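You operate a simulated robot arm through the tools that you are given. There is no shell and no other tool.

You run a simulated robot arm. Do the job below in one go: nothing can be reset, and whatever is moved stays where it is left.

JOB
Wash the salt off the window panel, then squeegee it dry.
Fine: sponge pad, dipped in the navy wash cup; put pad and squeegee back. Set down upright: sponge pad, squeegee. What is to be rubbed or washed off counts as gone when no trace of it is left.

It is judged by the outcome, as a careful person would: the job done as asked, and still so three seconds after it is handed in. It fails if anything else is knocked over, pushed out of place, dropped, spilled or broken.

ROBOT AND FRAMES
A 7-joint arm with a two-finger parallel gripper, fixed in place. Base frame: the origin is on the floor under the middle of its stand, x ahead of it, y to its left, z up; the work surface is at about z = 0.84. Readings come in m, degrees, newtons and seconds.
With the tool pointing down near the work surface it reaches from about 0.42 to 0.9 m from the base axis. Its first joint turns from -143.0 to 143.0 degrees. Payload 3 kg.
The TCP is the grasp point between the finger pads, 0.03 m short of the fingertips. In the tool frame z runs along the fingers and y along their closing line. The gripper opens to 0.094 m. The fingers are 0.028 m wide and 0.01 m thick; the gripper's body (0.05 by 0.096 m) begins 0.055 m behind the TCP.
Orientation is that of the tool frame in the base frame, as a unit quaternion [x, y, z, w]. With the fingers straight down and closing along the base's y, the tool's x points along the base's -x, its y along +y and its z along -z.

CONTROLS
- The arm moves only by the tool play_rows. Its argument "moves" is a list of rows, each an object of numbers (a shift or turn left out is 0, a gripper value left out holds the last): "x", "y", "z": the shift along the base's x, y, z in m; "wx", "wy", "wz": the turn, a rotation vector about the base's x, y, z in degrees; "claw": the finger opening in m, from 0 to 0.094. In form: [{"x": .., "y": .., "z": .., "wx": .., "wy": .., "wz": .., "claw": ..}, ...]. A call has 1 to 20 rows; each row shifts and turns the commanded pose from where the row before left it. Rows are played at 5 a second. More than 0.05 m and 8.6 degrees between two rows, or a gripper value outside its range, and nothing of the call is played. A pose out of reach is approached as far as the arm can. The call stops where the force on the tool passes 40 N (or 10 N more than at its start, if that is more) or the arm is blocked; 0.2 s more then pass. Each finger travels about 0.072 m/s and halts on what it meets, pressing with about 27 N; the grip force reading is that of the motor and also rises with nothing between the fingers. The clock runs only during rows and for 0.2 s after the last one: add rows that do not move to give the fingers time. The reply holds the time, the measured pose of the TCP, the force on the tool along the base axes, the opening and the grip force, in the units named above and with some noise, with the torque about the TCP (base axes, N m) and any sound that the robot's microphone picked up.
- Cameras (640 x 400 px; columns grow to the right, rows downward): "scene" is fixed at [0.3993, 0.5012, 1.6262]; the picture's right is [-0.81, -0.59, 0.00], its down [-0.52, 0.72, -0.46] and it looks along [0.27, -0.38, -0.89] (base axes); focal length 283 px, centre (320, 200). "wrist" rides on the gripper at [0.076, 0.014, -0.102] in the tool frame; the picture's right is [-0.18, 0.98, 0.00], its down [-0.75, -0.14, -0.64] and it looks along [-0.63, -0.12, 0.77] (tool axes); focal length 243 px, centre (320, 200). There is no depth. A picture from a camera that has moved, and an enlarged one, comes with that camera's place and axes in the base frame and with its lens.
- capture(camera): a new picture of that camera. No time passes.
- inspect(camera, box): a new picture of the part [left, top, right, bottom] of that camera's present view, enlarged. No time passes.
- job_done(): hands the job in; it is judged then, once.

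Places have to be worked out from the pictures, the camera data and where the tool is seen. Open the gripper and draw the arm clear of the work before you hand the job in, unless the task says otherwise.

The tools are called after ">>>" as name(argument=value, ...) on one line, values as JSON. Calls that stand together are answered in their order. play_rows: Moves the arm, as the interface text tells. Its arguments: {"type":"object","properties":{"moves":{"type":"array"}},"required":["moves"]} The other tools are called the same way: capture (camera) takes a picture; inspect (camera, box) takes an enlarged picture of a part of a camera's view; job_done () hands the job in.

At the start:

```text
clock: 0.0
position: [0.6314, 0.09, 1.203]
ee_rot: [0.0, 1.0, 0.0, 0.0]
ft_force: [0.0, -0.4, 0.3]
moment: [0.03, -0.01, 0.03]
width: 0.094
finger_force: 0.0
```

scene: 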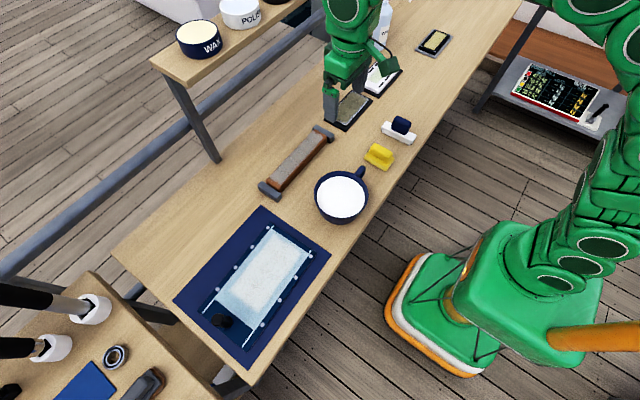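
wrist: 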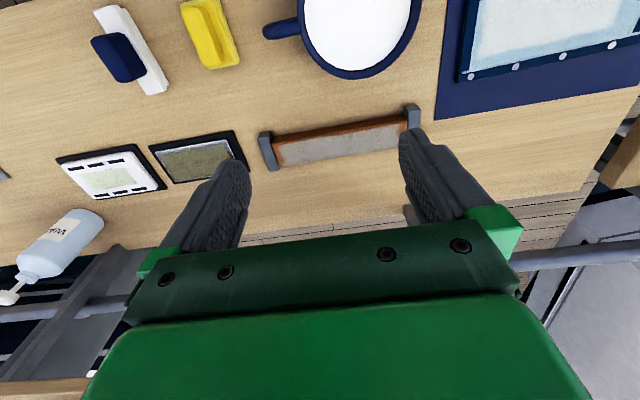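

I'll start by looking closely at the scene: the panel, the cup, and the tools between them.

>>> inspect(camera="scene", box=[160, 190, 360, 380])

>>> inspect(camera="scene", box=[300, 20, 480, 230])

>>> inspect(camera="wrist", box=[0, 0, 320, 200])

>>> inspect(camera="scene", box=[480, 50, 640, 150])

```text
2.11 times, centred on (260, 285) of scene
camera zoom: at [0.3993, 0.5012, 1.6262], right [-0.81, -0.59, 0.0], down [-0.52, 0.72, -0.46], along [0.27, -0.38, -0.89], focal length 596 px, centre (446, 21)
```

zoom: 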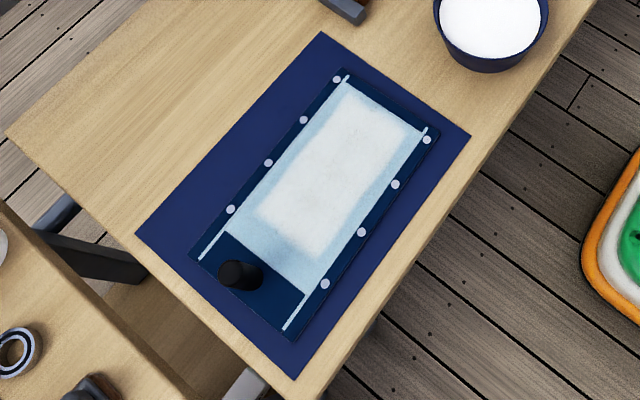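

```text
1.90 times, centred on (390, 125) of scene
camera zoom: at [0.3993, 0.5012, 1.6262], right [-0.81, -0.59, 0.0], down [-0.52, 0.72, -0.46], along [0.27, -0.38, -0.89], focal length 539 px, centre (187, 343)
```

zoom: 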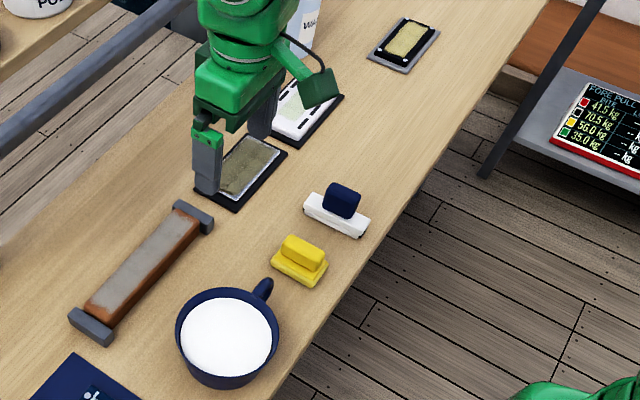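

```text
2.00 times, centred on (160, 100) of wrist
camera zoom: at [0.5556, 0.1057, 1.3051], right [0.18, 0.98, 0.0], down [0.75, -0.14, 0.64], along [0.63, -0.12, -0.77], focal length 485 px, centre (640, 400)
```

zoom: 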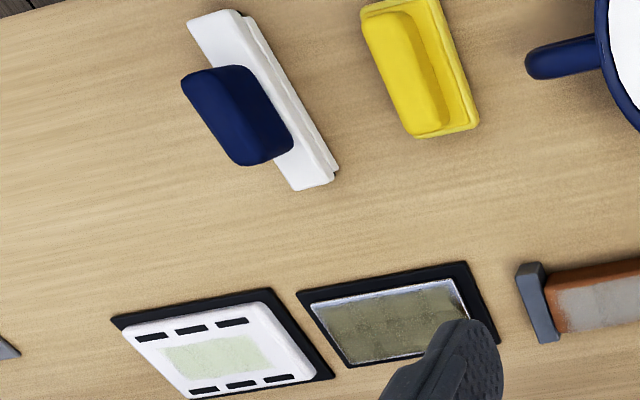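

```text
4.00 times, centred on (560, 100) of scene
camera zoom: at [0.3993, 0.5012, 1.6262], right [-0.81, -0.59, 0.0], down [-0.52, 0.72, -0.46], along [0.27, -0.38, -0.89], focal length 1133 px, centre (-640, 600)
```

zoom: 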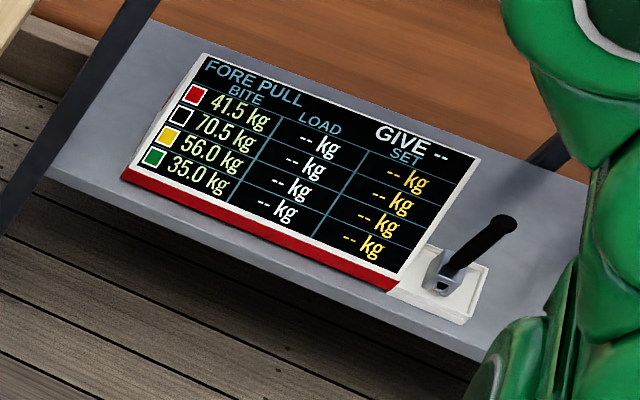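

>>> inspect(camera="wrist", box=[220, 0, 480, 180])

>>> inspect(camera="wrist", box=[420, 0, 640, 140])

>>> inspect(camera="scene", box=[160, 0, 400, 130])

>>> inspect(camera="scene", box=[340, 90, 440, 190])

```text
2.22 times, centred on (350, 90) of wrist
camera zoom: at [0.5556, 0.1057, 1.3051], right [0.18, 0.98, 0.0], down [0.75, -0.14, 0.64], along [0.63, -0.12, -0.77], focal length 539 px, centre (253, 444)
```

zoom: 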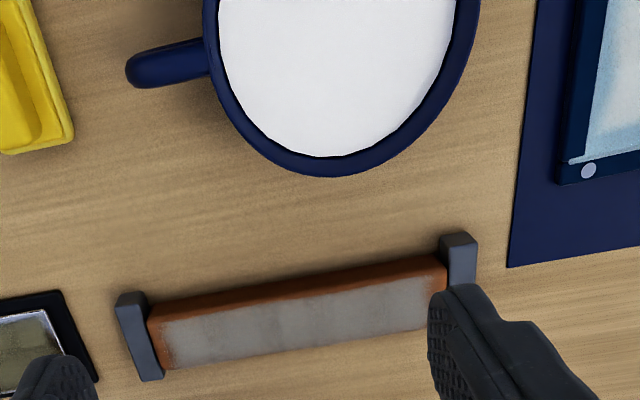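

```text
2.86 times, centred on (530, 70) of wrist
camera zoom: at [0.5556, 0.1057, 1.3051], right [0.18, 0.98, 0.0], down [0.75, -0.14, 0.64], along [0.63, -0.12, -0.77], focal length 693 px, centre (-280, 571)
```

zoom: 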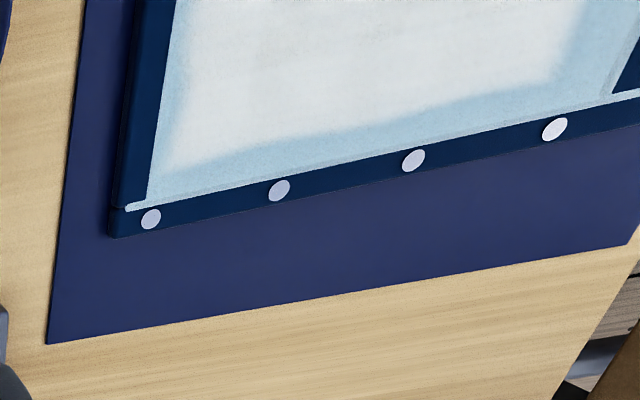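

```text
2.67 times, centred on (280, 65) of scene
camera zoom: at [0.3993, 0.5012, 1.6262], right [-0.81, -0.59, 0.0], down [-0.52, 0.72, -0.46], along [0.27, -0.38, -0.89], focal length 755 px, centre (427, 560)
```

zoom: 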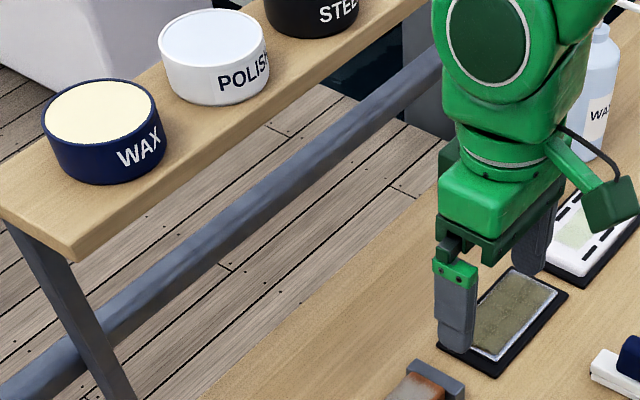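

```text
4.00 times, centred on (390, 140) of scene
camera zoom: at [0.3993, 0.5012, 1.6262], right [-0.81, -0.59, 0.0], down [-0.52, 0.72, -0.46], along [0.27, -0.38, -0.89], focal length 1133 px, centre (40, 440)
```

zoom: 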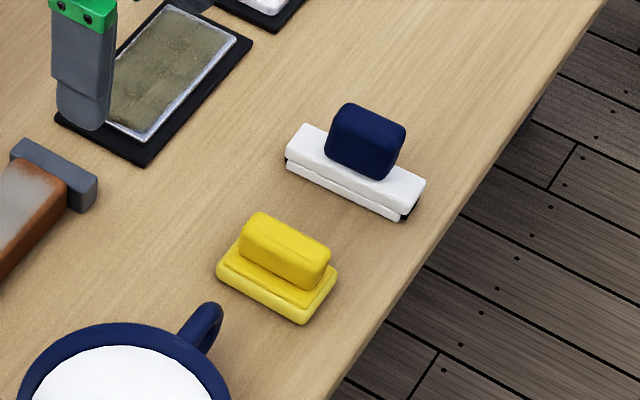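

The yellow pad with a ridge handle is at about (0.566, -0.075), the white/navy squeegee at about (0.565, -0.187), the cup at about (0.567, 0.16), and the panel spans x 0.55–0.69, y 0.32–0.61. I'll move the wrist camera up over the panel for a closer look.

>>> play_rows(moves=[{"x": -0.02, "y": 0.04}, {"x": -0.02, "y": 0.04}, {"x": -0.02, "y": 0.04}, {"x": -0.02, "y": 0.04}, {"x": -0.02, "y": 0.04}, {"x": -0.02, "y": 0.04}, {"x": -0.02, "y": 0.04}, {"x": -0.02, "y": 0.04, "z": -0.02}, {"x": -0.02, "y": 0.04, "z": -0.02}, {"x": -0.02, "y": 0.04, "z": -0.02}, {"z": -0.02}, {}])

>>> capture(camera="wrist")

```text
clock: 2.6
position: [0.4309, 0.4912, 1.1243]
ee_rot: [0.0, 1.0, 0.0, 0.0]
ft_force: [-0.1, -1.0, 0.4]
moment: [0.01, -0.01, -0.02]
width: 0.0942
finger_force: 0.1
```

```text
taken
camera wrist: at [0.3549, 0.5058, 1.2257], right [0.18, 0.98, 0.0], down [0.75, -0.14, 0.64], along [0.63, -0.12, -0.77], focal length 243 px, centre (320, 200)
```

wrist: 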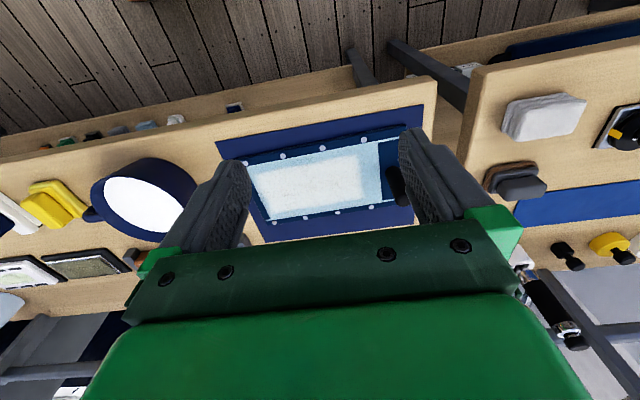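

>>> inspect(camera="wrist", box=[210, 100, 430, 245])

>>> inspect(camera="wrist", box=[0, 140, 240, 290])

>>> inspect(camera="scene", box=[300, 20, 480, 230])

```text
2.76 times, centred on (320, 172) of wrist
camera zoom: at [0.3549, 0.5058, 1.2257], right [0.18, 0.98, 0.0], down [0.75, -0.14, 0.64], along [0.63, -0.12, -0.77], focal length 669 px, centre (320, 276)
```

zoom: 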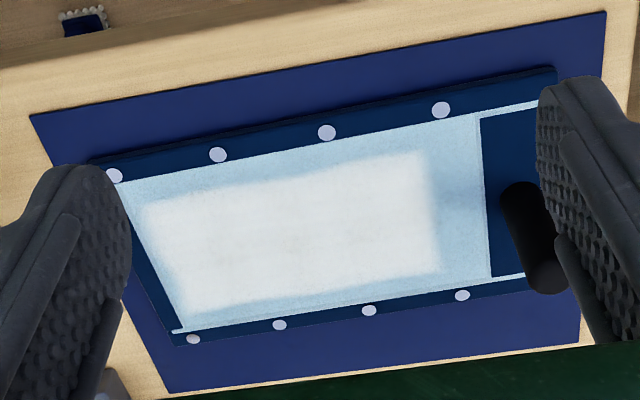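

```text
2.67 times, centred on (120, 215) of wrist
camera zoom: at [0.3549, 0.5058, 1.2257], right [0.18, 0.98, 0.0], down [0.75, -0.14, 0.64], along [0.63, -0.12, -0.77], focal length 647 px, centre (853, 160)
```

zoom: 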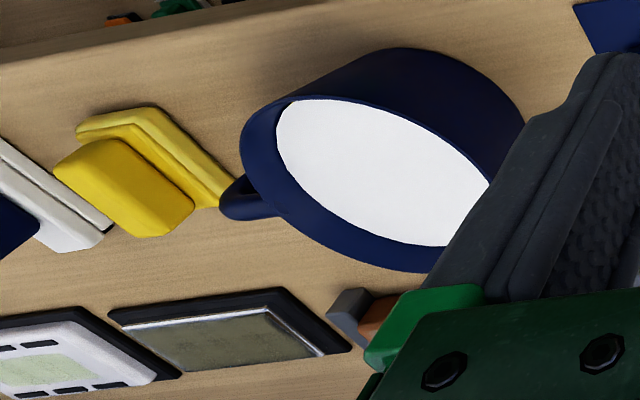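

```text
1.90 times, centred on (390, 125) of scene
camera zoom: at [0.3993, 0.5012, 1.6262], right [-0.81, -0.59, 0.0], down [-0.52, 0.72, -0.46], along [0.27, -0.38, -0.89], focal length 539 px, centre (187, 343)
```

zoom: 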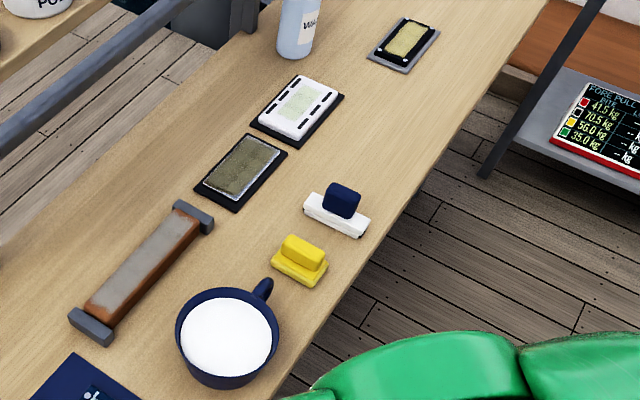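

The panel glass spans about x 0.555–0.692, y 0.33–0.568 at z≈0.855, with an upright black knob at (0.615, 0.588). Now I'll swing over to view the sponge pad and squeegee up close.

>>> play_rows(moves=[{"y": -0.048}, {"y": -0.048}, {"y": -0.048}, {"y": -0.048}, {"y": -0.048}, {"y": -0.048}, {"y": -0.048}, {"y": -0.048}, {"y": -0.048}, {"y": -0.048}, {"y": -0.048}, {"y": -0.048}, {"y": -0.02}, {}])

>>> capture(camera="wrist")

>>> inspect(camera="wrist", box=[220, 80, 460, 230])

```text
clock: 5.6
position: [0.4307, -0.1062, 1.1232]
ee_rot: [0.001, 1.0, 0.0, 0.001]
ft_force: [-0.9, 1.0, 0.0]
moment: [0.05, -0.02, 0.0]
width: 0.0941
finger_force: 0.1
```

```text
taken
camera wrist: at [0.3557, -0.0913, 1.2243], right [0.18, 0.98, 0.0], down [0.75, -0.14, 0.64], along [0.63, -0.12, -0.77], focal length 243 px, centre (320, 200)
```

wrist: 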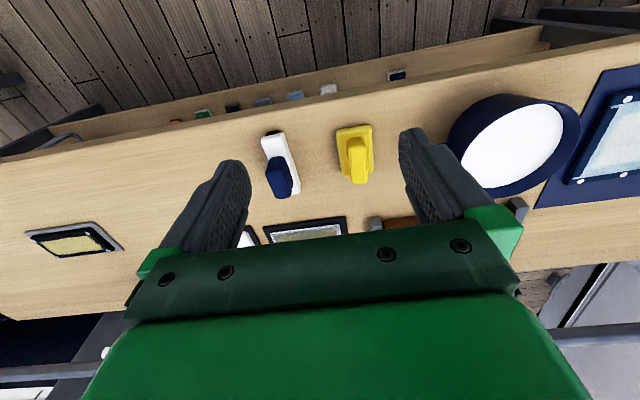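

```text
2.67 times, centred on (340, 155) of wrist
camera zoom: at [0.3557, -0.0913, 1.2243], right [0.18, 0.98, 0.0], down [0.75, -0.14, 0.64], along [0.63, -0.12, -0.77], focal length 647 px, centre (267, 320)
```

zoom: 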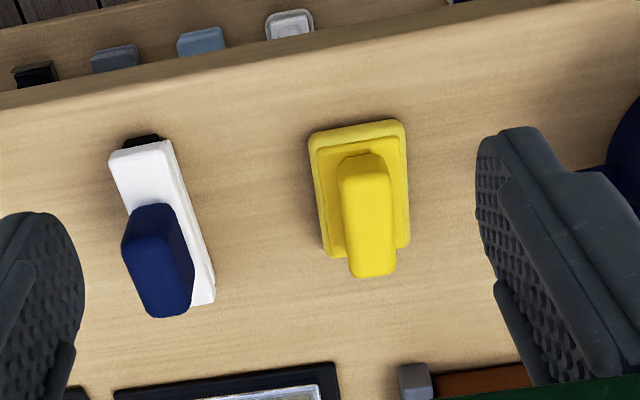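

>>> inspect(camera="scene", box=[360, 105, 430, 175])

>>> inspect(camera="wrist", box=[250, 110, 390, 210])

```text
5.71 times, centred on (395, 140) of scene
camera zoom: at [0.3993, 0.5012, 1.6262], right [-0.81, -0.59, 0.0], down [-0.52, 0.72, -0.46], along [0.27, -0.38, -0.89], focal length 1618 px, centre (-109, 543)
```

zoom: 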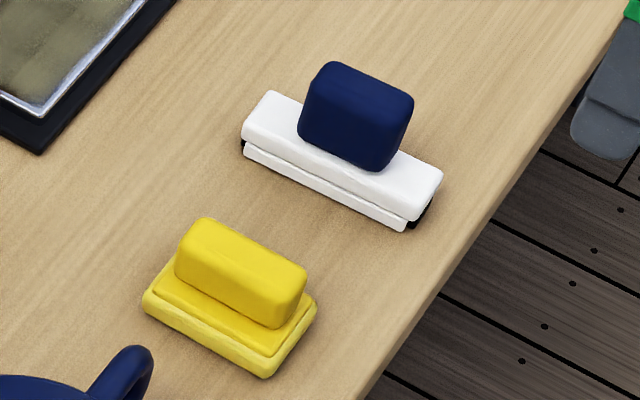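

```text
4.00 times, centred on (320, 160) of wrist
camera zoom: at [0.3557, -0.0913, 1.2243], right [0.18, 0.98, 0.0], down [0.75, -0.14, 0.64], along [0.63, -0.12, -0.77], focal length 970 px, centre (320, 360)
```

zoom: 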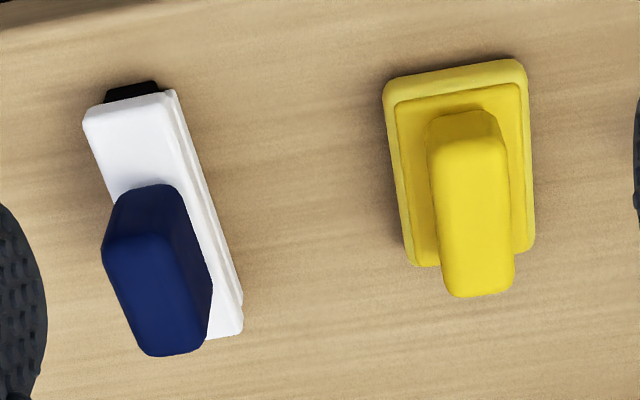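

The pad's handle is about 0.026 wide in y and runs along x, centred near (0.57, -0.068), with its top around z 0.89. I'll move above it at z≈1.0 with the fingers partly closed and check the alignment.

>>> play_rows(moves=[{"x": 0.035, "y": 0.0095, "z": -0.02, "claw": 0.07}, {"x": 0.035, "y": 0.0095, "z": -0.02}, {"x": 0.035, "y": 0.0095, "z": -0.03}, {"x": 0.0343, "y": 0.0095, "z": -0.03}, {"z": -0.025}, {}])

>>> capture(camera="wrist")

>>> inspect(camera="scene", box=[330, 60, 430, 180])

```text
clock: 7.0
position: [0.5696, -0.0676, 0.9984]
ee_rot: [0.0, 1.0, 0.001, 0.0]
ft_force: [0.8, -0.5, -0.8]
moment: [0.05, 0.03, -0.01]
width: 0.07
finger_force: 0.1
```

```text
taken
camera wrist: at [0.4943, -0.0518, 1.0999], right [0.18, 0.98, 0.0], down [0.75, -0.14, 0.64], along [0.63, -0.12, -0.77], focal length 243 px, centre (320, 200)
```

wrist: 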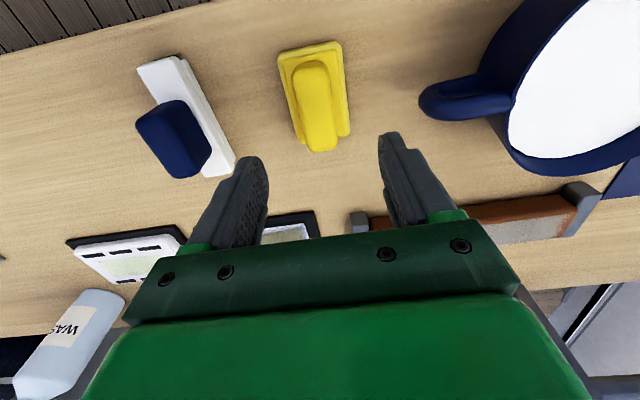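

```text
3.33 times, centred on (380, 120) of scene
camera zoom: at [0.3993, 0.5012, 1.6262], right [-0.81, -0.59, 0.0], down [-0.52, 0.72, -0.46], along [0.27, -0.38, -0.89], focal length 944 px, centre (120, 467)
```

zoom: 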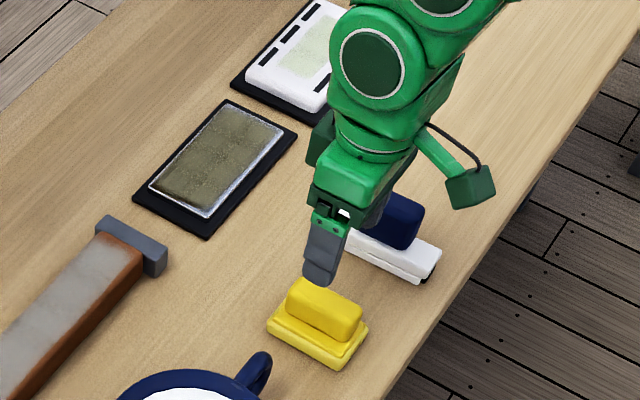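

Alignment looks good: the pad is centred at about (0.569, -0.068), lined up with x. I'll go down to TCP z≈0.90, watch the force, and look before closing.

>>> play_rows(moves=[{"z": -0.03}, {"z": -0.03}, {"z": -0.02}, {"z": -0.01}, {"z": -0.005}, {}])

>>> capture(camera="wrist")

>>> inspect(camera="scene", box=[330, 90, 430, 190])

```text
clock: 8.4
position: [0.5714, -0.0671, 0.9041]
ee_rot: [0.0, 1.0, 0.001, 0.0]
ft_force: [-0.1, -0.5, -0.1]
moment: [0.0, 0.03, -0.04]
width: 0.07
finger_force: 0.0
```

```text
taken
camera wrist: at [0.4948, -0.0524, 1.0052], right [0.18, 0.98, 0.0], down [0.75, -0.14, 0.64], along [0.63, -0.12, -0.77], focal length 243 px, centre (320, 200)
```

wrist: 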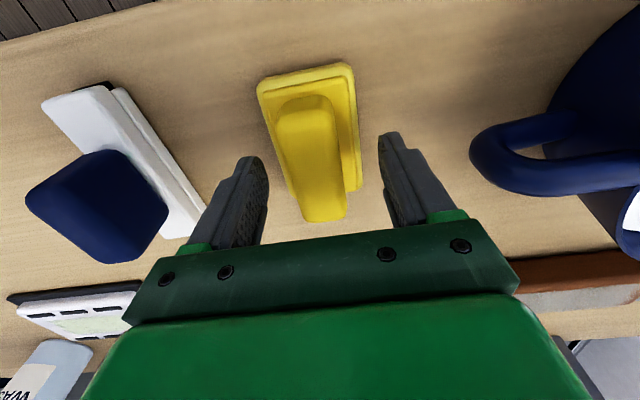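

```text
4.00 times, centred on (380, 140) of scene
camera zoom: at [0.3993, 0.5012, 1.6262], right [-0.81, -0.59, 0.0], down [-0.52, 0.72, -0.46], along [0.27, -0.38, -0.89], focal length 1133 px, centre (80, 440)
```

zoom: 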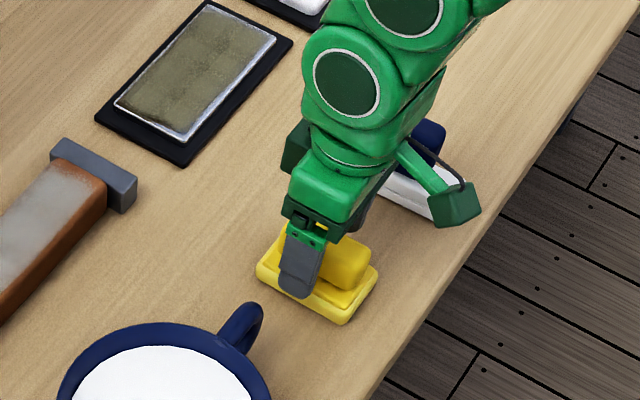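

The fingers straddle the handle with even gaps. I'll lower 6 mm more and close gently on it.

>>> play_rows(moves=[{"z": -0.006}, {"claw": 0.03}, {}, {}, {"claw": 0.0}, {}, {}, {}])

>>> capture(camera="wrist")

>>> inspect(camera="scene", box=[330, 90, 430, 190])

```text
clock: 10.2
position: [0.5724, -0.0675, 0.897]
ee_rot: [0.0, 1.0, 0.0, 0.0]
ft_force: [0.5, -1.8, 2.7]
moment: [0.02, -0.04, -0.02]
width: 0.0338
finger_force: 27.0
```

```text
taken
camera wrist: at [0.495, -0.0525, 0.9991], right [0.18, 0.98, 0.0], down [0.75, -0.14, 0.64], along [0.63, -0.12, -0.77], focal length 243 px, centre (320, 200)
```

wrist: 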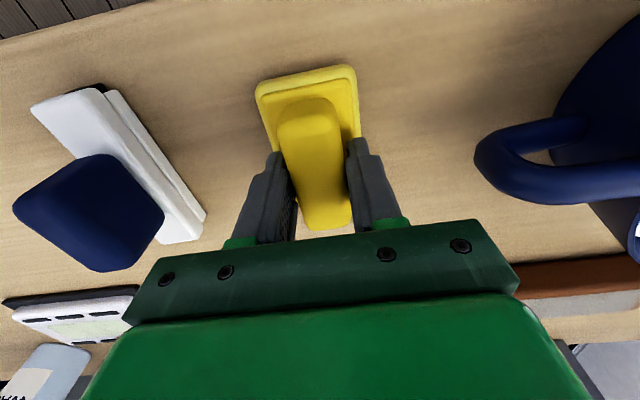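

```text
4.00 times, centred on (380, 140) of scene
camera zoom: at [0.3993, 0.5012, 1.6262], right [-0.81, -0.59, 0.0], down [-0.52, 0.72, -0.46], along [0.27, -0.38, -0.89], focal length 1133 px, centre (80, 440)
```

zoom: 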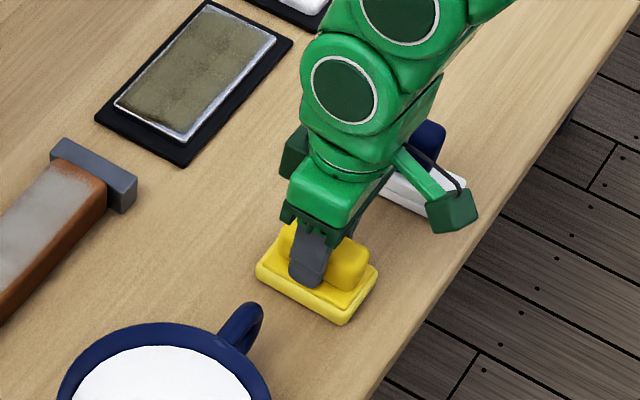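

The pad's handle is gripped (0.034 wide), and the TCP is about 0.057 above the pad's underside. I'll lift it straight up and check both the hold and the cup.

>>> play_rows(moves=[{"z": 0.01}, {"z": 0.02}, {"z": 0.03}, {"z": 0.04}, {"z": 0.04}, {"z": 0.04}, {}])

>>> capture(camera="wrist")

>>> capture(camera="scene")

```text
clock: 11.8
position: [0.571, -0.0679, 1.0779]
ee_rot: [-0.001, 1.0, -0.001, 0.001]
ft_force: [-0.3, -0.5, -0.9]
moment: [0.03, -0.03, 0.03]
width: 0.0337
finger_force: 27.2
```

```text
taken
camera wrist: at [0.494, -0.0525, 1.1789], right [0.18, 0.98, 0.0], down [0.75, -0.14, 0.64], along [0.63, -0.12, -0.77], focal length 243 px, centre (320, 200)
```

wrist: 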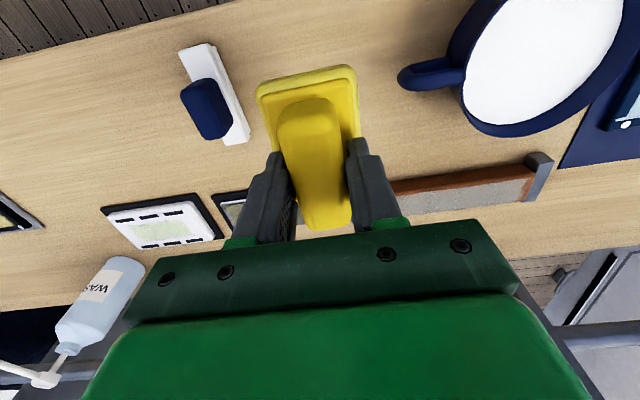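

```text
taken
```

scene: 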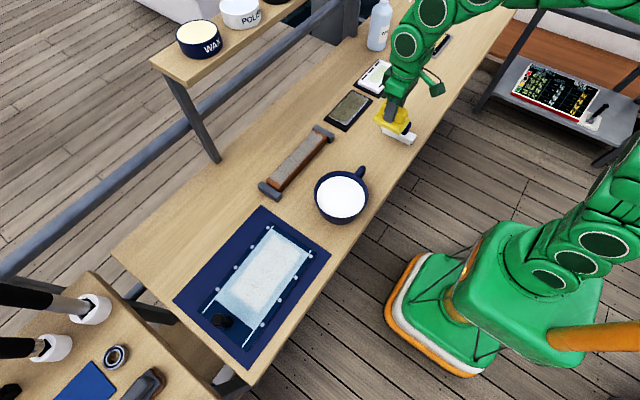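

The pad is held level. By triangulation the cup's liquid is centred near (0.575, 0.151) at z≈0.90. I'll carry the pad over it at a safe height and check the centring.

>>> play_rows(moves=[{"y": 0.02}, {"y": 0.04}, {"y": 0.045}, {"y": 0.045}, {"y": 0.045, "x": 0.004}, {"y": 0.024}, {}])

>>> capture(camera="wrist")

>>> inspect(camera="scene", box=[280, 110, 420, 240])

```text
clock: 13.4
position: [0.5747, 0.152, 1.0766]
ee_rot: [0.0, 1.0, 0.0, 0.0]
ft_force: [0.4, -0.4, -0.5]
moment: [0.01, 0.02, 0.01]
width: 0.0336
finger_force: 27.1
```

```text
taken
camera wrist: at [0.4987, 0.1672, 1.1788], right [0.18, 0.98, 0.0], down [0.75, -0.14, 0.64], along [0.63, -0.12, -0.77], focal length 243 px, centre (320, 200)
```

wrist: 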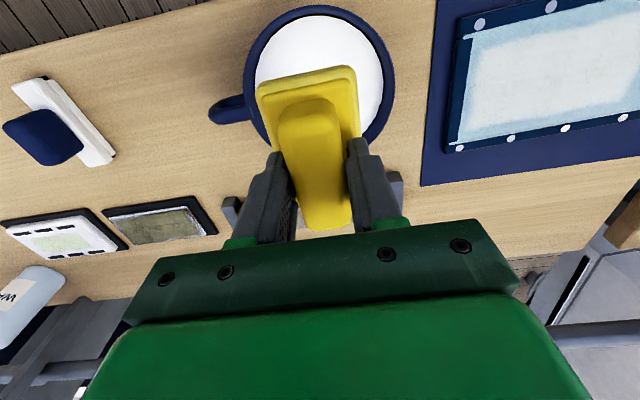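

```text
3.08 times, centred on (350, 175) of scene
camera zoom: at [0.3993, 0.5012, 1.6262], right [-0.81, -0.59, 0.0], down [-0.52, 0.72, -0.46], along [0.27, -0.38, -0.89], focal length 871 px, centre (228, 277)
```

zoom: 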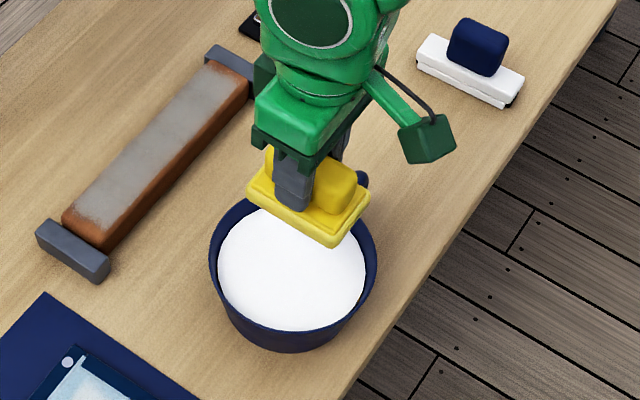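

The cup centre works out at about (0.580, 0.154), rim near z 0.92. I'll shift slightly and lower the pad until its sponge is just in the liquid.

>>> play_rows(moves=[{"x": 0.005, "y": 0.002, "z": -0.03}, {"z": -0.03}, {"z": -0.02}, {"z": -0.015}, {"z": -0.01}, {}])

>>> capture(camera="wrist")

>>> inspect(camera="scene", box=[280, 130, 400, 240])

```text
clock: 14.8
position: [0.58, 0.1535, 0.9729]
ee_rot: [0.0, 1.0, -0.001, 0.0]
ft_force: [-0.3, 0.0, -2.0]
moment: [0.0, 0.01, -0.01]
width: 0.0337
finger_force: 27.0
```

```text
taken
camera wrist: at [0.5037, 0.1691, 1.0741], right [0.18, 0.98, 0.0], down [0.75, -0.14, 0.64], along [0.63, -0.12, -0.77], focal length 243 px, centre (320, 200)
```

wrist: 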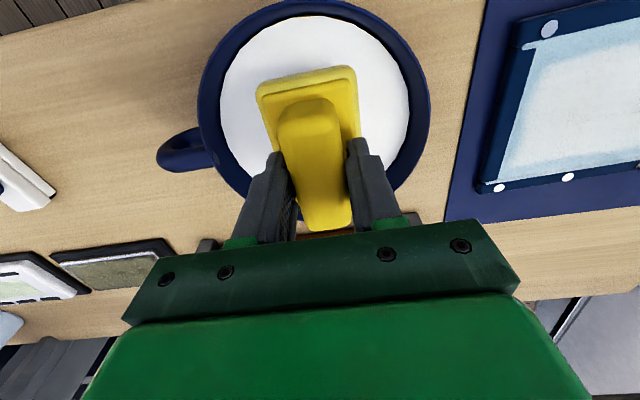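

```text
3.64 times, centred on (340, 185) of scene
camera zoom: at [0.3993, 0.5012, 1.6262], right [-0.81, -0.59, 0.0], down [-0.52, 0.72, -0.46], along [0.27, -0.38, -0.89], focal length 1030 px, centre (247, 254)
```

zoom: 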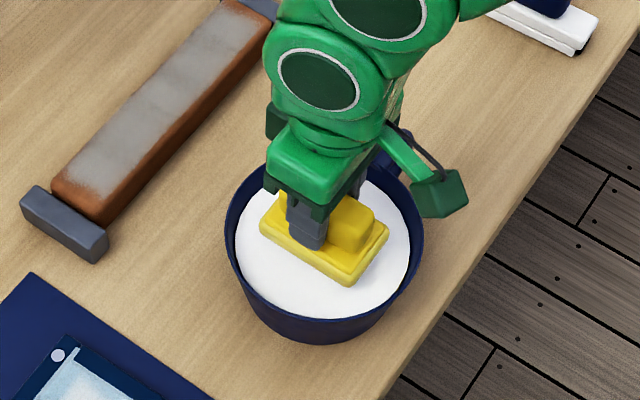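

The pad is well centred in the cup and not yet wet. I'll lower it further in small steps.

>>> play_rows(moves=[{"z": -0.008}, {"z": -0.008}, {}])

>>> inspect(camera="scene", box=[280, 130, 400, 240])

>>> inspect(camera="wrist", box=[180, 0, 460, 175])

```text
clock: 15.6
position: [0.5804, 0.1528, 0.956]
ee_rot: [-0.001, 1.0, 0.0, 0.0]
ft_force: [-0.3, -0.2, -0.5]
moment: [-0.03, 0.0, 0.02]
width: 0.0336
finger_force: 27.0
```

```text
3.64 times, centred on (340, 185) of scene
camera zoom: at [0.3993, 0.5012, 1.6262], right [-0.81, -0.59, 0.0], down [-0.52, 0.72, -0.46], along [0.27, -0.38, -0.89], focal length 1030 px, centre (247, 254)
```

zoom: 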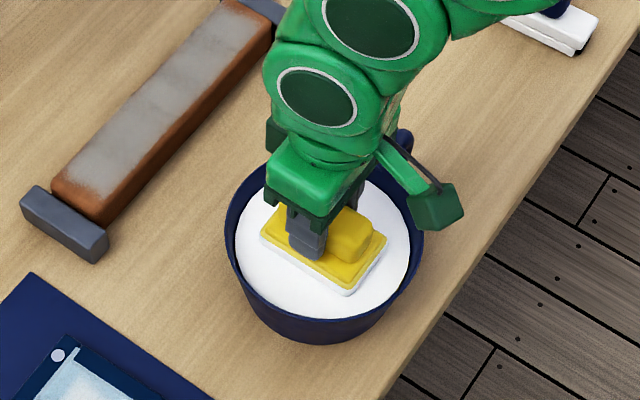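

```text
2.29 times, centred on (320, 88) of wrist
camera zoom: at [0.5036, 0.1688, 1.0582], right [0.18, 0.98, 0.0], down [0.75, -0.14, 0.64], along [0.63, -0.12, -0.77], focal length 555 px, centre (320, 457)
```

zoom: 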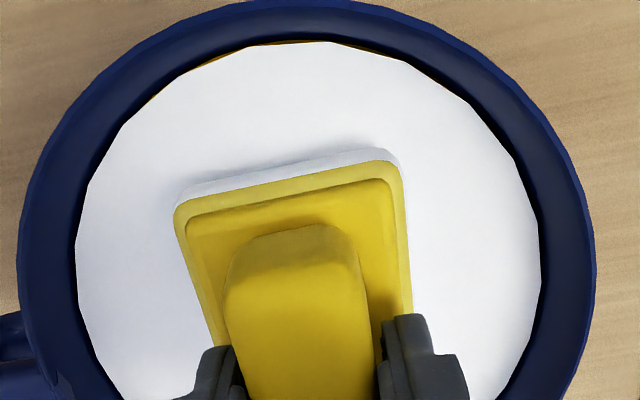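

The pad's sponge sides have turned white, so it is in the wash. I'll press 4 mm deeper, hold for a moment, then lift clear and inspect.

>>> play_rows(moves=[{"z": -0.004}, {}, {}, {"z": 0.01}, {"z": 0.02}, {}, {"z": 0.03}, {"z": 0.04}, {}])

>>> inspect(camera="scene", box=[280, 110, 400, 240])

>>> capture(camera="wrist")

```text
clock: 17.6
position: [0.5797, 0.1529, 1.0534]
ee_rot: [0.0, 1.0, 0.0, 0.0]
ft_force: [0.5, -0.1, -1.0]
moment: [0.03, -0.02, 0.0]
width: 0.0339
finger_force: 27.3
```

```text
3.08 times, centred on (340, 175) of scene
camera zoom: at [0.3993, 0.5012, 1.6262], right [-0.81, -0.59, 0.0], down [-0.52, 0.72, -0.46], along [0.27, -0.38, -0.89], focal length 871 px, centre (258, 277)
```

zoom: 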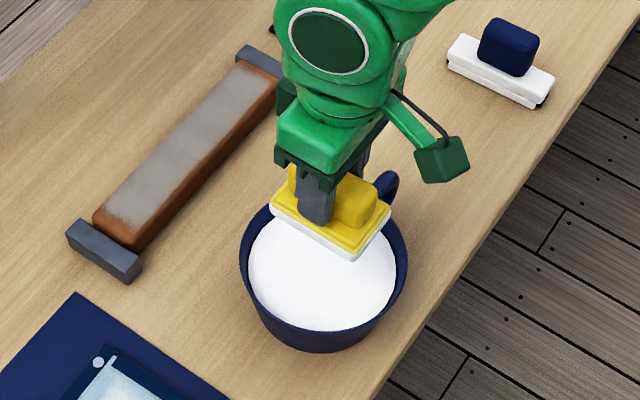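

```text
taken
camera wrist: at [0.5036, 0.1691, 1.1552], right [0.18, 0.98, 0.0], down [0.75, -0.14, 0.64], along [0.63, -0.12, -0.77], focal length 243 px, centre (320, 200)
```

wrist: 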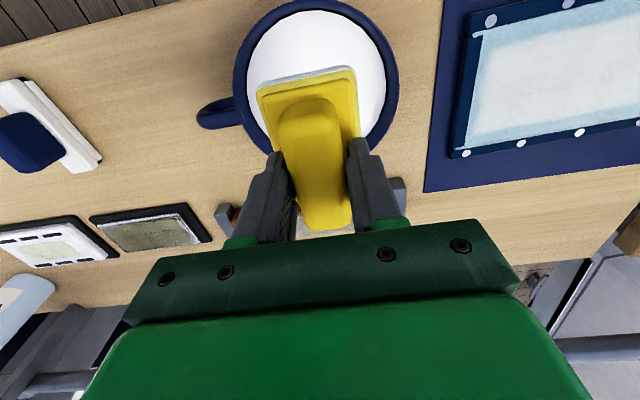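

The pad's face is now loaded white with wash, and nothing dripped or shifted. I'll carry it over the panel and refine the glass position from a near view.

>>> play_rows(moves=[{"y": 0.03}, {"y": 0.045}, {"y": 0.045, "x": 0.005}, {"y": 0.045, "x": 0.005}, {"y": 0.04, "x": 0.005}, {"y": 0.03, "x": 0.005}, {}])

>>> capture(camera="wrist")

>>> inspect(camera="scene", box=[170, 170, 350, 370])

```text
clock: 19.2
position: [0.6005, 0.3891, 1.0536]
ee_rot: [0.0, 1.0, -0.001, 0.001]
ft_force: [0.6, -0.9, -1.3]
moment: [-0.03, 0.03, 0.01]
width: 0.0337
finger_force: 26.8
```

```text
taken
camera wrist: at [0.5241, 0.4041, 1.1536], right [0.18, 0.98, 0.0], down [0.75, -0.14, 0.64], along [0.63, -0.12, -0.77], focal length 243 px, centre (320, 200)
```

wrist: 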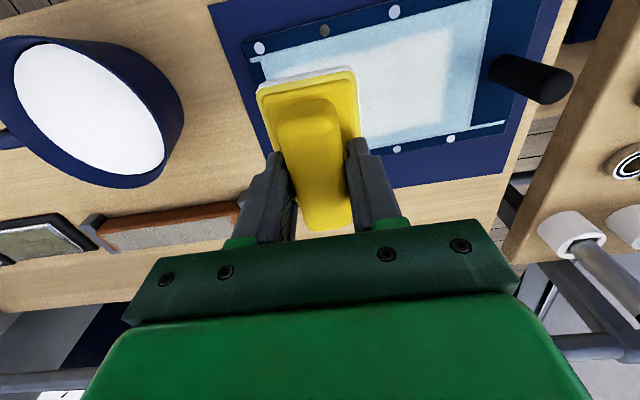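

```text
2.00 times, centred on (260, 270) of scene
camera zoom: at [0.3993, 0.5012, 1.6262], right [-0.81, -0.59, 0.0], down [-0.52, 0.72, -0.46], along [0.27, -0.38, -0.89], focal length 566 px, centre (440, 60)
```

zoom: 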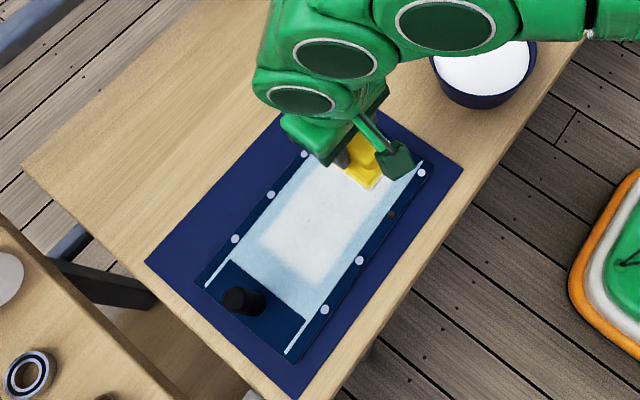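

The salt patch lies at about x 0.57–0.68, y 0.345–0.528 on the glass (inner glass x 0.56–0.69, y 0.33–0.57). I'll descend over the patch near (0.606, 0.40), stopping just above contact.

>>> play_rows(moves=[{"x": 0.0055, "y": 0.011, "z": -0.03}, {"z": -0.03}, {"z": -0.03}, {"z": -0.02}, {"z": -0.01}, {"z": -0.005}, {}])

>>> inspect(camera="wrist", box=[180, 0, 580, 250])

>>> inspect(camera="scene", box=[190, 200, 350, 370])

```text
clock: 20.8
position: [0.6049, 0.3992, 0.9277]
ee_rot: [-0.001, 1.0, 0.001, 0.001]
ft_force: [0.7, 0.1, -0.7]
moment: [0.05, 0.0, 0.0]
width: 0.0337
finger_force: 27.3
```

```text
1.60 times, centred on (380, 125) of wrist
camera zoom: at [0.5296, 0.4148, 1.0291], right [0.18, 0.98, 0.0], down [0.75, -0.14, 0.64], along [0.63, -0.12, -0.77], focal length 388 px, centre (224, 320)
```

zoom: 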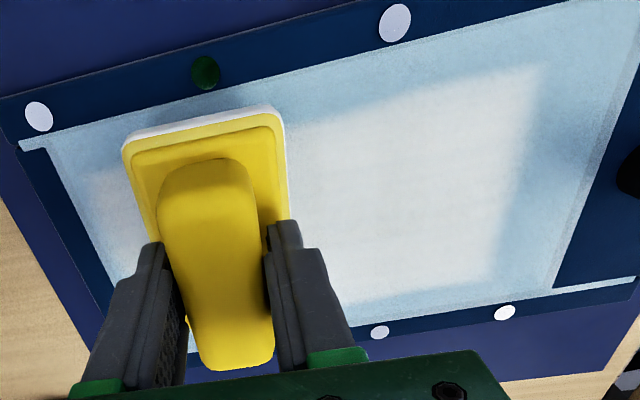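

```text
2.35 times, centred on (270, 285) of scene
camera zoom: at [0.3993, 0.5012, 1.6262], right [-0.81, -0.59, 0.0], down [-0.52, 0.72, -0.46], along [0.27, -0.38, -0.89], focal length 666 px, centre (438, 0)
```

zoom: 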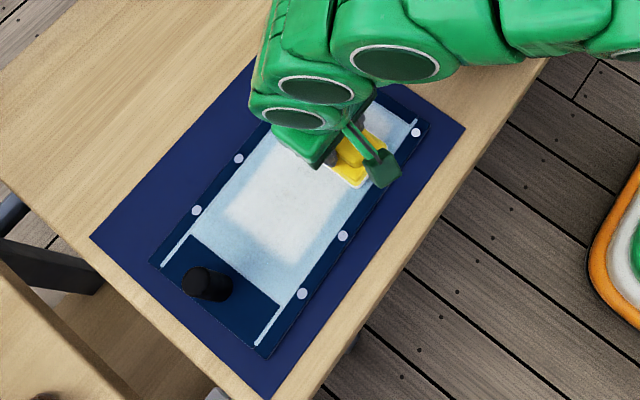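

The pane between the rails is about x 0.563–0.686. I'll lower in small steps to find contact with the glass by force.

>>> play_rows(moves=[{"x": 0.004, "z": -0.003}, {"z": -0.003}, {"z": -0.002}, {}])

>>> play_rows(moves=[{"z": -0.002}, {"z": -0.001}, {}])

```text
clock: 21.8
position: [0.6094, 0.3988, 0.9191]
ee_rot: [0.0, 1.0, 0.001, 0.001]
ft_force: [-0.3, -0.8, -0.8]
moment: [-0.01, -0.01, 0.03]
width: 0.0338
finger_force: 26.8
```

```text
clock: 22.6
position: [0.6099, 0.3996, 0.9166]
ee_rot: [0.0, 1.0, 0.0, -0.001]
ft_force: [0.3, -0.6, 0.0]
moment: [0.0, -0.02, 0.04]
width: 0.0341
finger_force: 26.7
```

No contact yet at TCP z≈0.9166. I continue down millimetre by millimetre.

>>> play_rows(moves=[{"z": -0.001}, {"z": -0.001}, {}])

>>> play_rows(moves=[{"z": -0.001}, {"z": -0.001}, {}])

```text
clock: 23.4
position: [0.6099, 0.3993, 0.9141]
ee_rot: [0.0, 1.0, 0.0, 0.0]
ft_force: [-0.8, 0.3, -1.5]
moment: [-0.01, 0.0, 0.02]
width: 0.0336
finger_force: 26.3
```

```text
clock: 24.2
position: [0.6097, 0.3996, 0.9127]
ee_rot: [0.0, 1.0, 0.0, 0.001]
ft_force: [-0.2, -0.5, -0.8]
moment: [-0.03, 0.0, 0.02]
width: 0.0338
finger_force: 26.8
```

>>> play_rows(moves=[{"z": -0.001}, {"z": -0.001}, {}])

>>> play_rows(moves=[{"z": -0.001}, {"z": -0.001}, {}])

>>> inspect(camera="scene", box=[190, 200, 350, 370])

```text
clock: 25.0
position: [0.6086, 0.4001, 0.9121]
ee_rot: [0.001, 1.0, 0.0, 0.001]
ft_force: [-2.7, -2.7, 12.4]
moment: [0.21, 0.19, 0.07]
width: 0.0335
finger_force: 27.3
```

```text
clock: 25.7
position: [0.6104, 0.3989, 0.911]
ee_rot: [0.001, 1.0, 0.001, 0.0]
ft_force: [-2.5, -2.7, 9.2]
moment: [0.13, 0.07, 0.06]
width: 0.0337
finger_force: 27.4
stopped in row 3: the force on the tool passed its limit at 41 N (the readings are from after the stop); the commanded pose is now the measured one
```

```text
2.35 times, centred on (270, 285) of scene
camera zoom: at [0.3993, 0.5012, 1.6262], right [-0.81, -0.59, 0.0], down [-0.52, 0.72, -0.46], along [0.27, -0.38, -0.89], focal length 666 px, centre (438, 0)
```

zoom: 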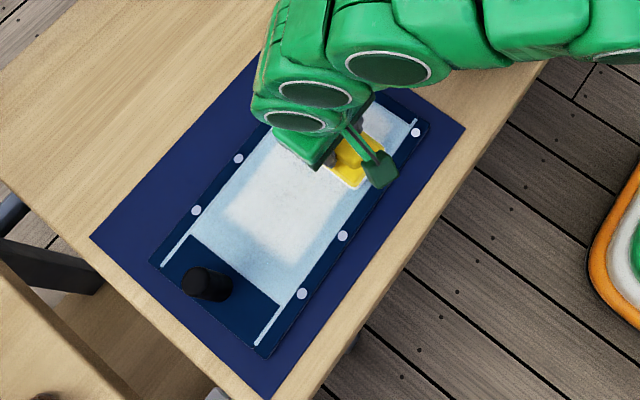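

Contact is firm and stiff at TCP z≈0.911 (about 9–12 N, which is enough). I'll make a short stroke toward the y=0.362 end at this height and look at the result.

>>> play_rows(moves=[{"y": -0.01}, {"y": -0.014}, {"y": -0.014}, {}])

>>> inspect(camera="wrist", box=[180, 0, 580, 250])

```text
clock: 26.7
position: [0.6106, 0.361, 0.9099]
ee_rot: [0.0, 1.0, 0.001, 0.002]
ft_force: [-1.8, 6.1, 31.4]
moment: [-0.01, -0.06, 0.02]
width: 0.0338
finger_force: 26.9
```

```text
1.60 times, centred on (380, 125) of wrist
camera zoom: at [0.5336, 0.3759, 1.0113], right [0.18, 0.98, 0.0], down [0.75, -0.14, 0.64], along [0.63, -0.12, -0.76], focal length 388 px, centre (224, 320)
```

zoom: 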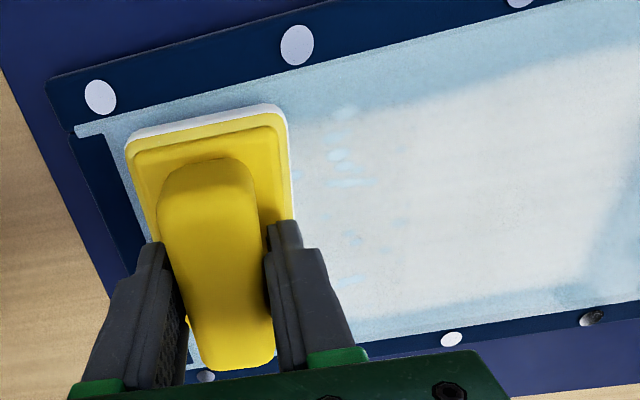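

The stroke is starting to clear the salt in spots, and the force is a bit high at 31 N. I'll ease up by ~0.8 mm and run a full stroke to the far end.

>>> play_rows(moves=[{"z": 0.0008}, {"y": 0.012}, {"y": 0.014}, {"y": 0.014}, {"y": 0.014}, {"y": 0.014}, {"y": 0.014}, {"y": 0.014}, {"y": 0.014}, {"y": 0.014}, {"y": 0.014}, {"y": 0.014}, {"y": 0.01}, {}])

>>> inspect(camera="wrist", box=[60, 0, 460, 250])

>>> inspect(camera="scene", box=[190, 200, 350, 370])

```text
clock: 29.7
position: [0.6104, 0.5229, 0.9106]
ee_rot: [0.0, 1.0, -0.001, 0.001]
ft_force: [-0.6, 0.8, -1.0]
moment: [0.0, 0.01, -0.01]
width: 0.0334
finger_force: 27.0
```

```text
1.60 times, centred on (260, 125) of wrist
camera zoom: at [0.5342, 0.5384, 1.0121], right [0.18, 0.98, 0.0], down [0.75, -0.14, 0.64], along [0.63, -0.12, -0.77], focal length 388 px, centre (416, 320)
```

zoom: 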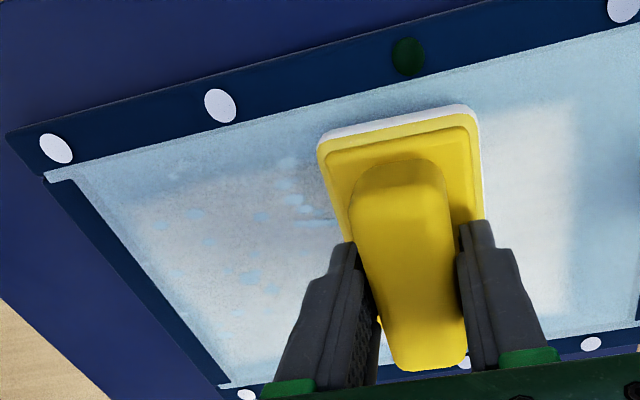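

```text
2.35 times, centred on (270, 285) of scene
camera zoom: at [0.3993, 0.5012, 1.6262], right [-0.81, -0.59, 0.0], down [-0.52, 0.72, -0.46], along [0.27, -0.38, -0.89], focal length 666 px, centre (438, 0)
```

zoom: 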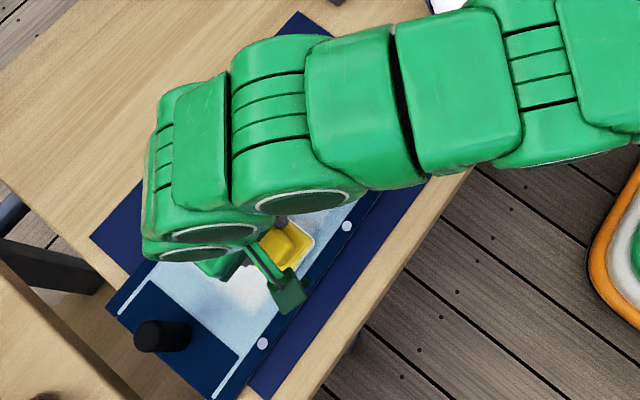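

The scene picture shows the knob end of the panel has moved, so the panel seems to have been dragged along. I'll lift the pad straight up right away and look properly.

>>> play_rows(moves=[{"z": 0.01}, {"z": 0.03}, {"z": 0.04}, {"z": 0.04, "x": -0.02}, {"z": 0.03, "x": -0.04}, {"y": -0.04, "x": -0.03}, {"y": -0.045}, {"y": -0.045}, {}])

>>> capture(camera="scene")

>>> inspect(camera="scene", box=[160, 190, 360, 380])

>>> capture(camera="wrist")

```text
clock: 31.7
position: [0.5202, 0.3922, 1.059]
ee_rot: [-0.001, 1.0, -0.001, 0.0]
ft_force: [0.7, 0.7, -0.5]
moment: [0.01, 0.02, -0.01]
width: 0.0338
finger_force: 26.9
```

```text
taken
```

scene: 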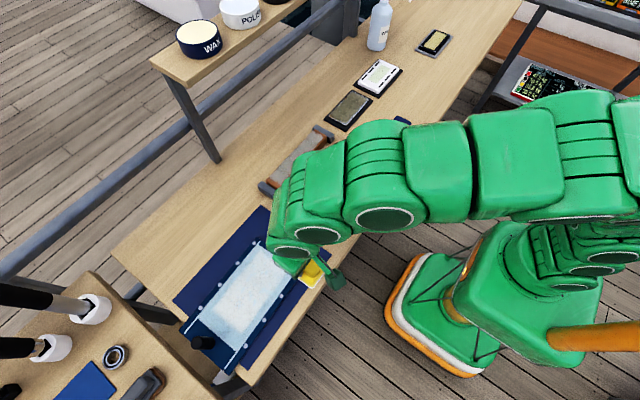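

```text
2.11 times, centred on (260, 285) of scene
camera zoom: at [0.3993, 0.5012, 1.6262], right [-0.81, -0.59, 0.0], down [-0.52, 0.72, -0.46], along [0.27, -0.38, -0.89], focal length 596 px, centre (446, 21)
```

zoom: 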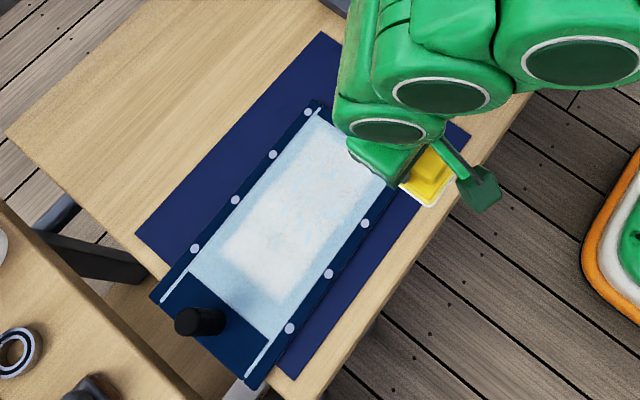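

```text
taken
camera wrist: at [0.4447, 0.4079, 1.1607], right [0.18, 0.98, 0.0], down [0.75, -0.14, 0.64], along [0.63, -0.12, -0.77], focal length 243 px, centre (320, 200)
```

wrist: 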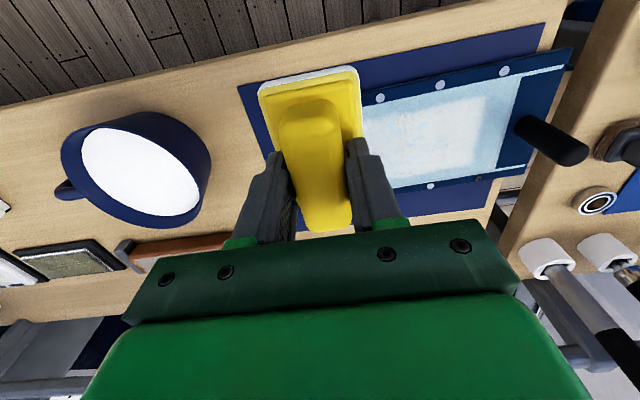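

The panel is loose: it slid about +0.058 m in y (no real rotation) under the too-heavy stroke. I'll use much lighter pressure and drag it back with strokes toward -y, which also wash it. First I'll go above the far end of the salt patch (now y≈0.40–0.587).

>>> play_rows(moves=[{"x": 0.03, "y": 0.035}, {"x": 0.03, "y": 0.04}, {"x": 0.029, "y": 0.04}, {"y": 0.043, "z": -0.02}, {"z": -0.04}, {"z": -0.04}, {"z": -0.03}, {"z": -0.01}, {}])

>>> inspect(camera="scene", box=[150, 200, 350, 390])

>>> inspect(camera="wrist", box=[60, 0, 640, 260])

```text
clock: 33.7
position: [0.6094, 0.5516, 0.9199]
ee_rot: [0.0, 1.0, 0.0, 0.001]
ft_force: [-0.2, 0.4, -0.3]
moment: [0.0, -0.04, 0.01]
width: 0.0338
finger_force: 27.4
```

```text
2.11 times, centred on (250, 295) of scene
camera zoom: at [0.3993, 0.5012, 1.6262], right [-0.81, -0.59, 0.0], down [-0.52, 0.72, -0.46], along [0.27, -0.38, -0.89], focal length 596 px, centre (467, 0)
```

zoom: 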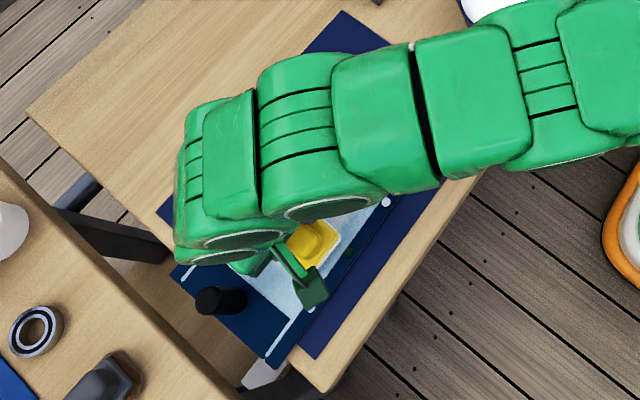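

```text
1.10 times, centred on (350, 130) of wrist
camera zoom: at [0.5327, 0.5664, 1.0213], right [0.18, 0.98, 0.0], down [0.75, -0.14, 0.64], along [0.63, -0.12, -0.77], focal length 268 px, centre (287, 277)
```

zoom: 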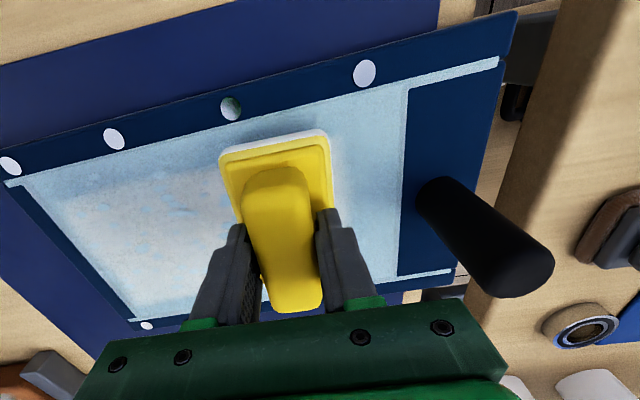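

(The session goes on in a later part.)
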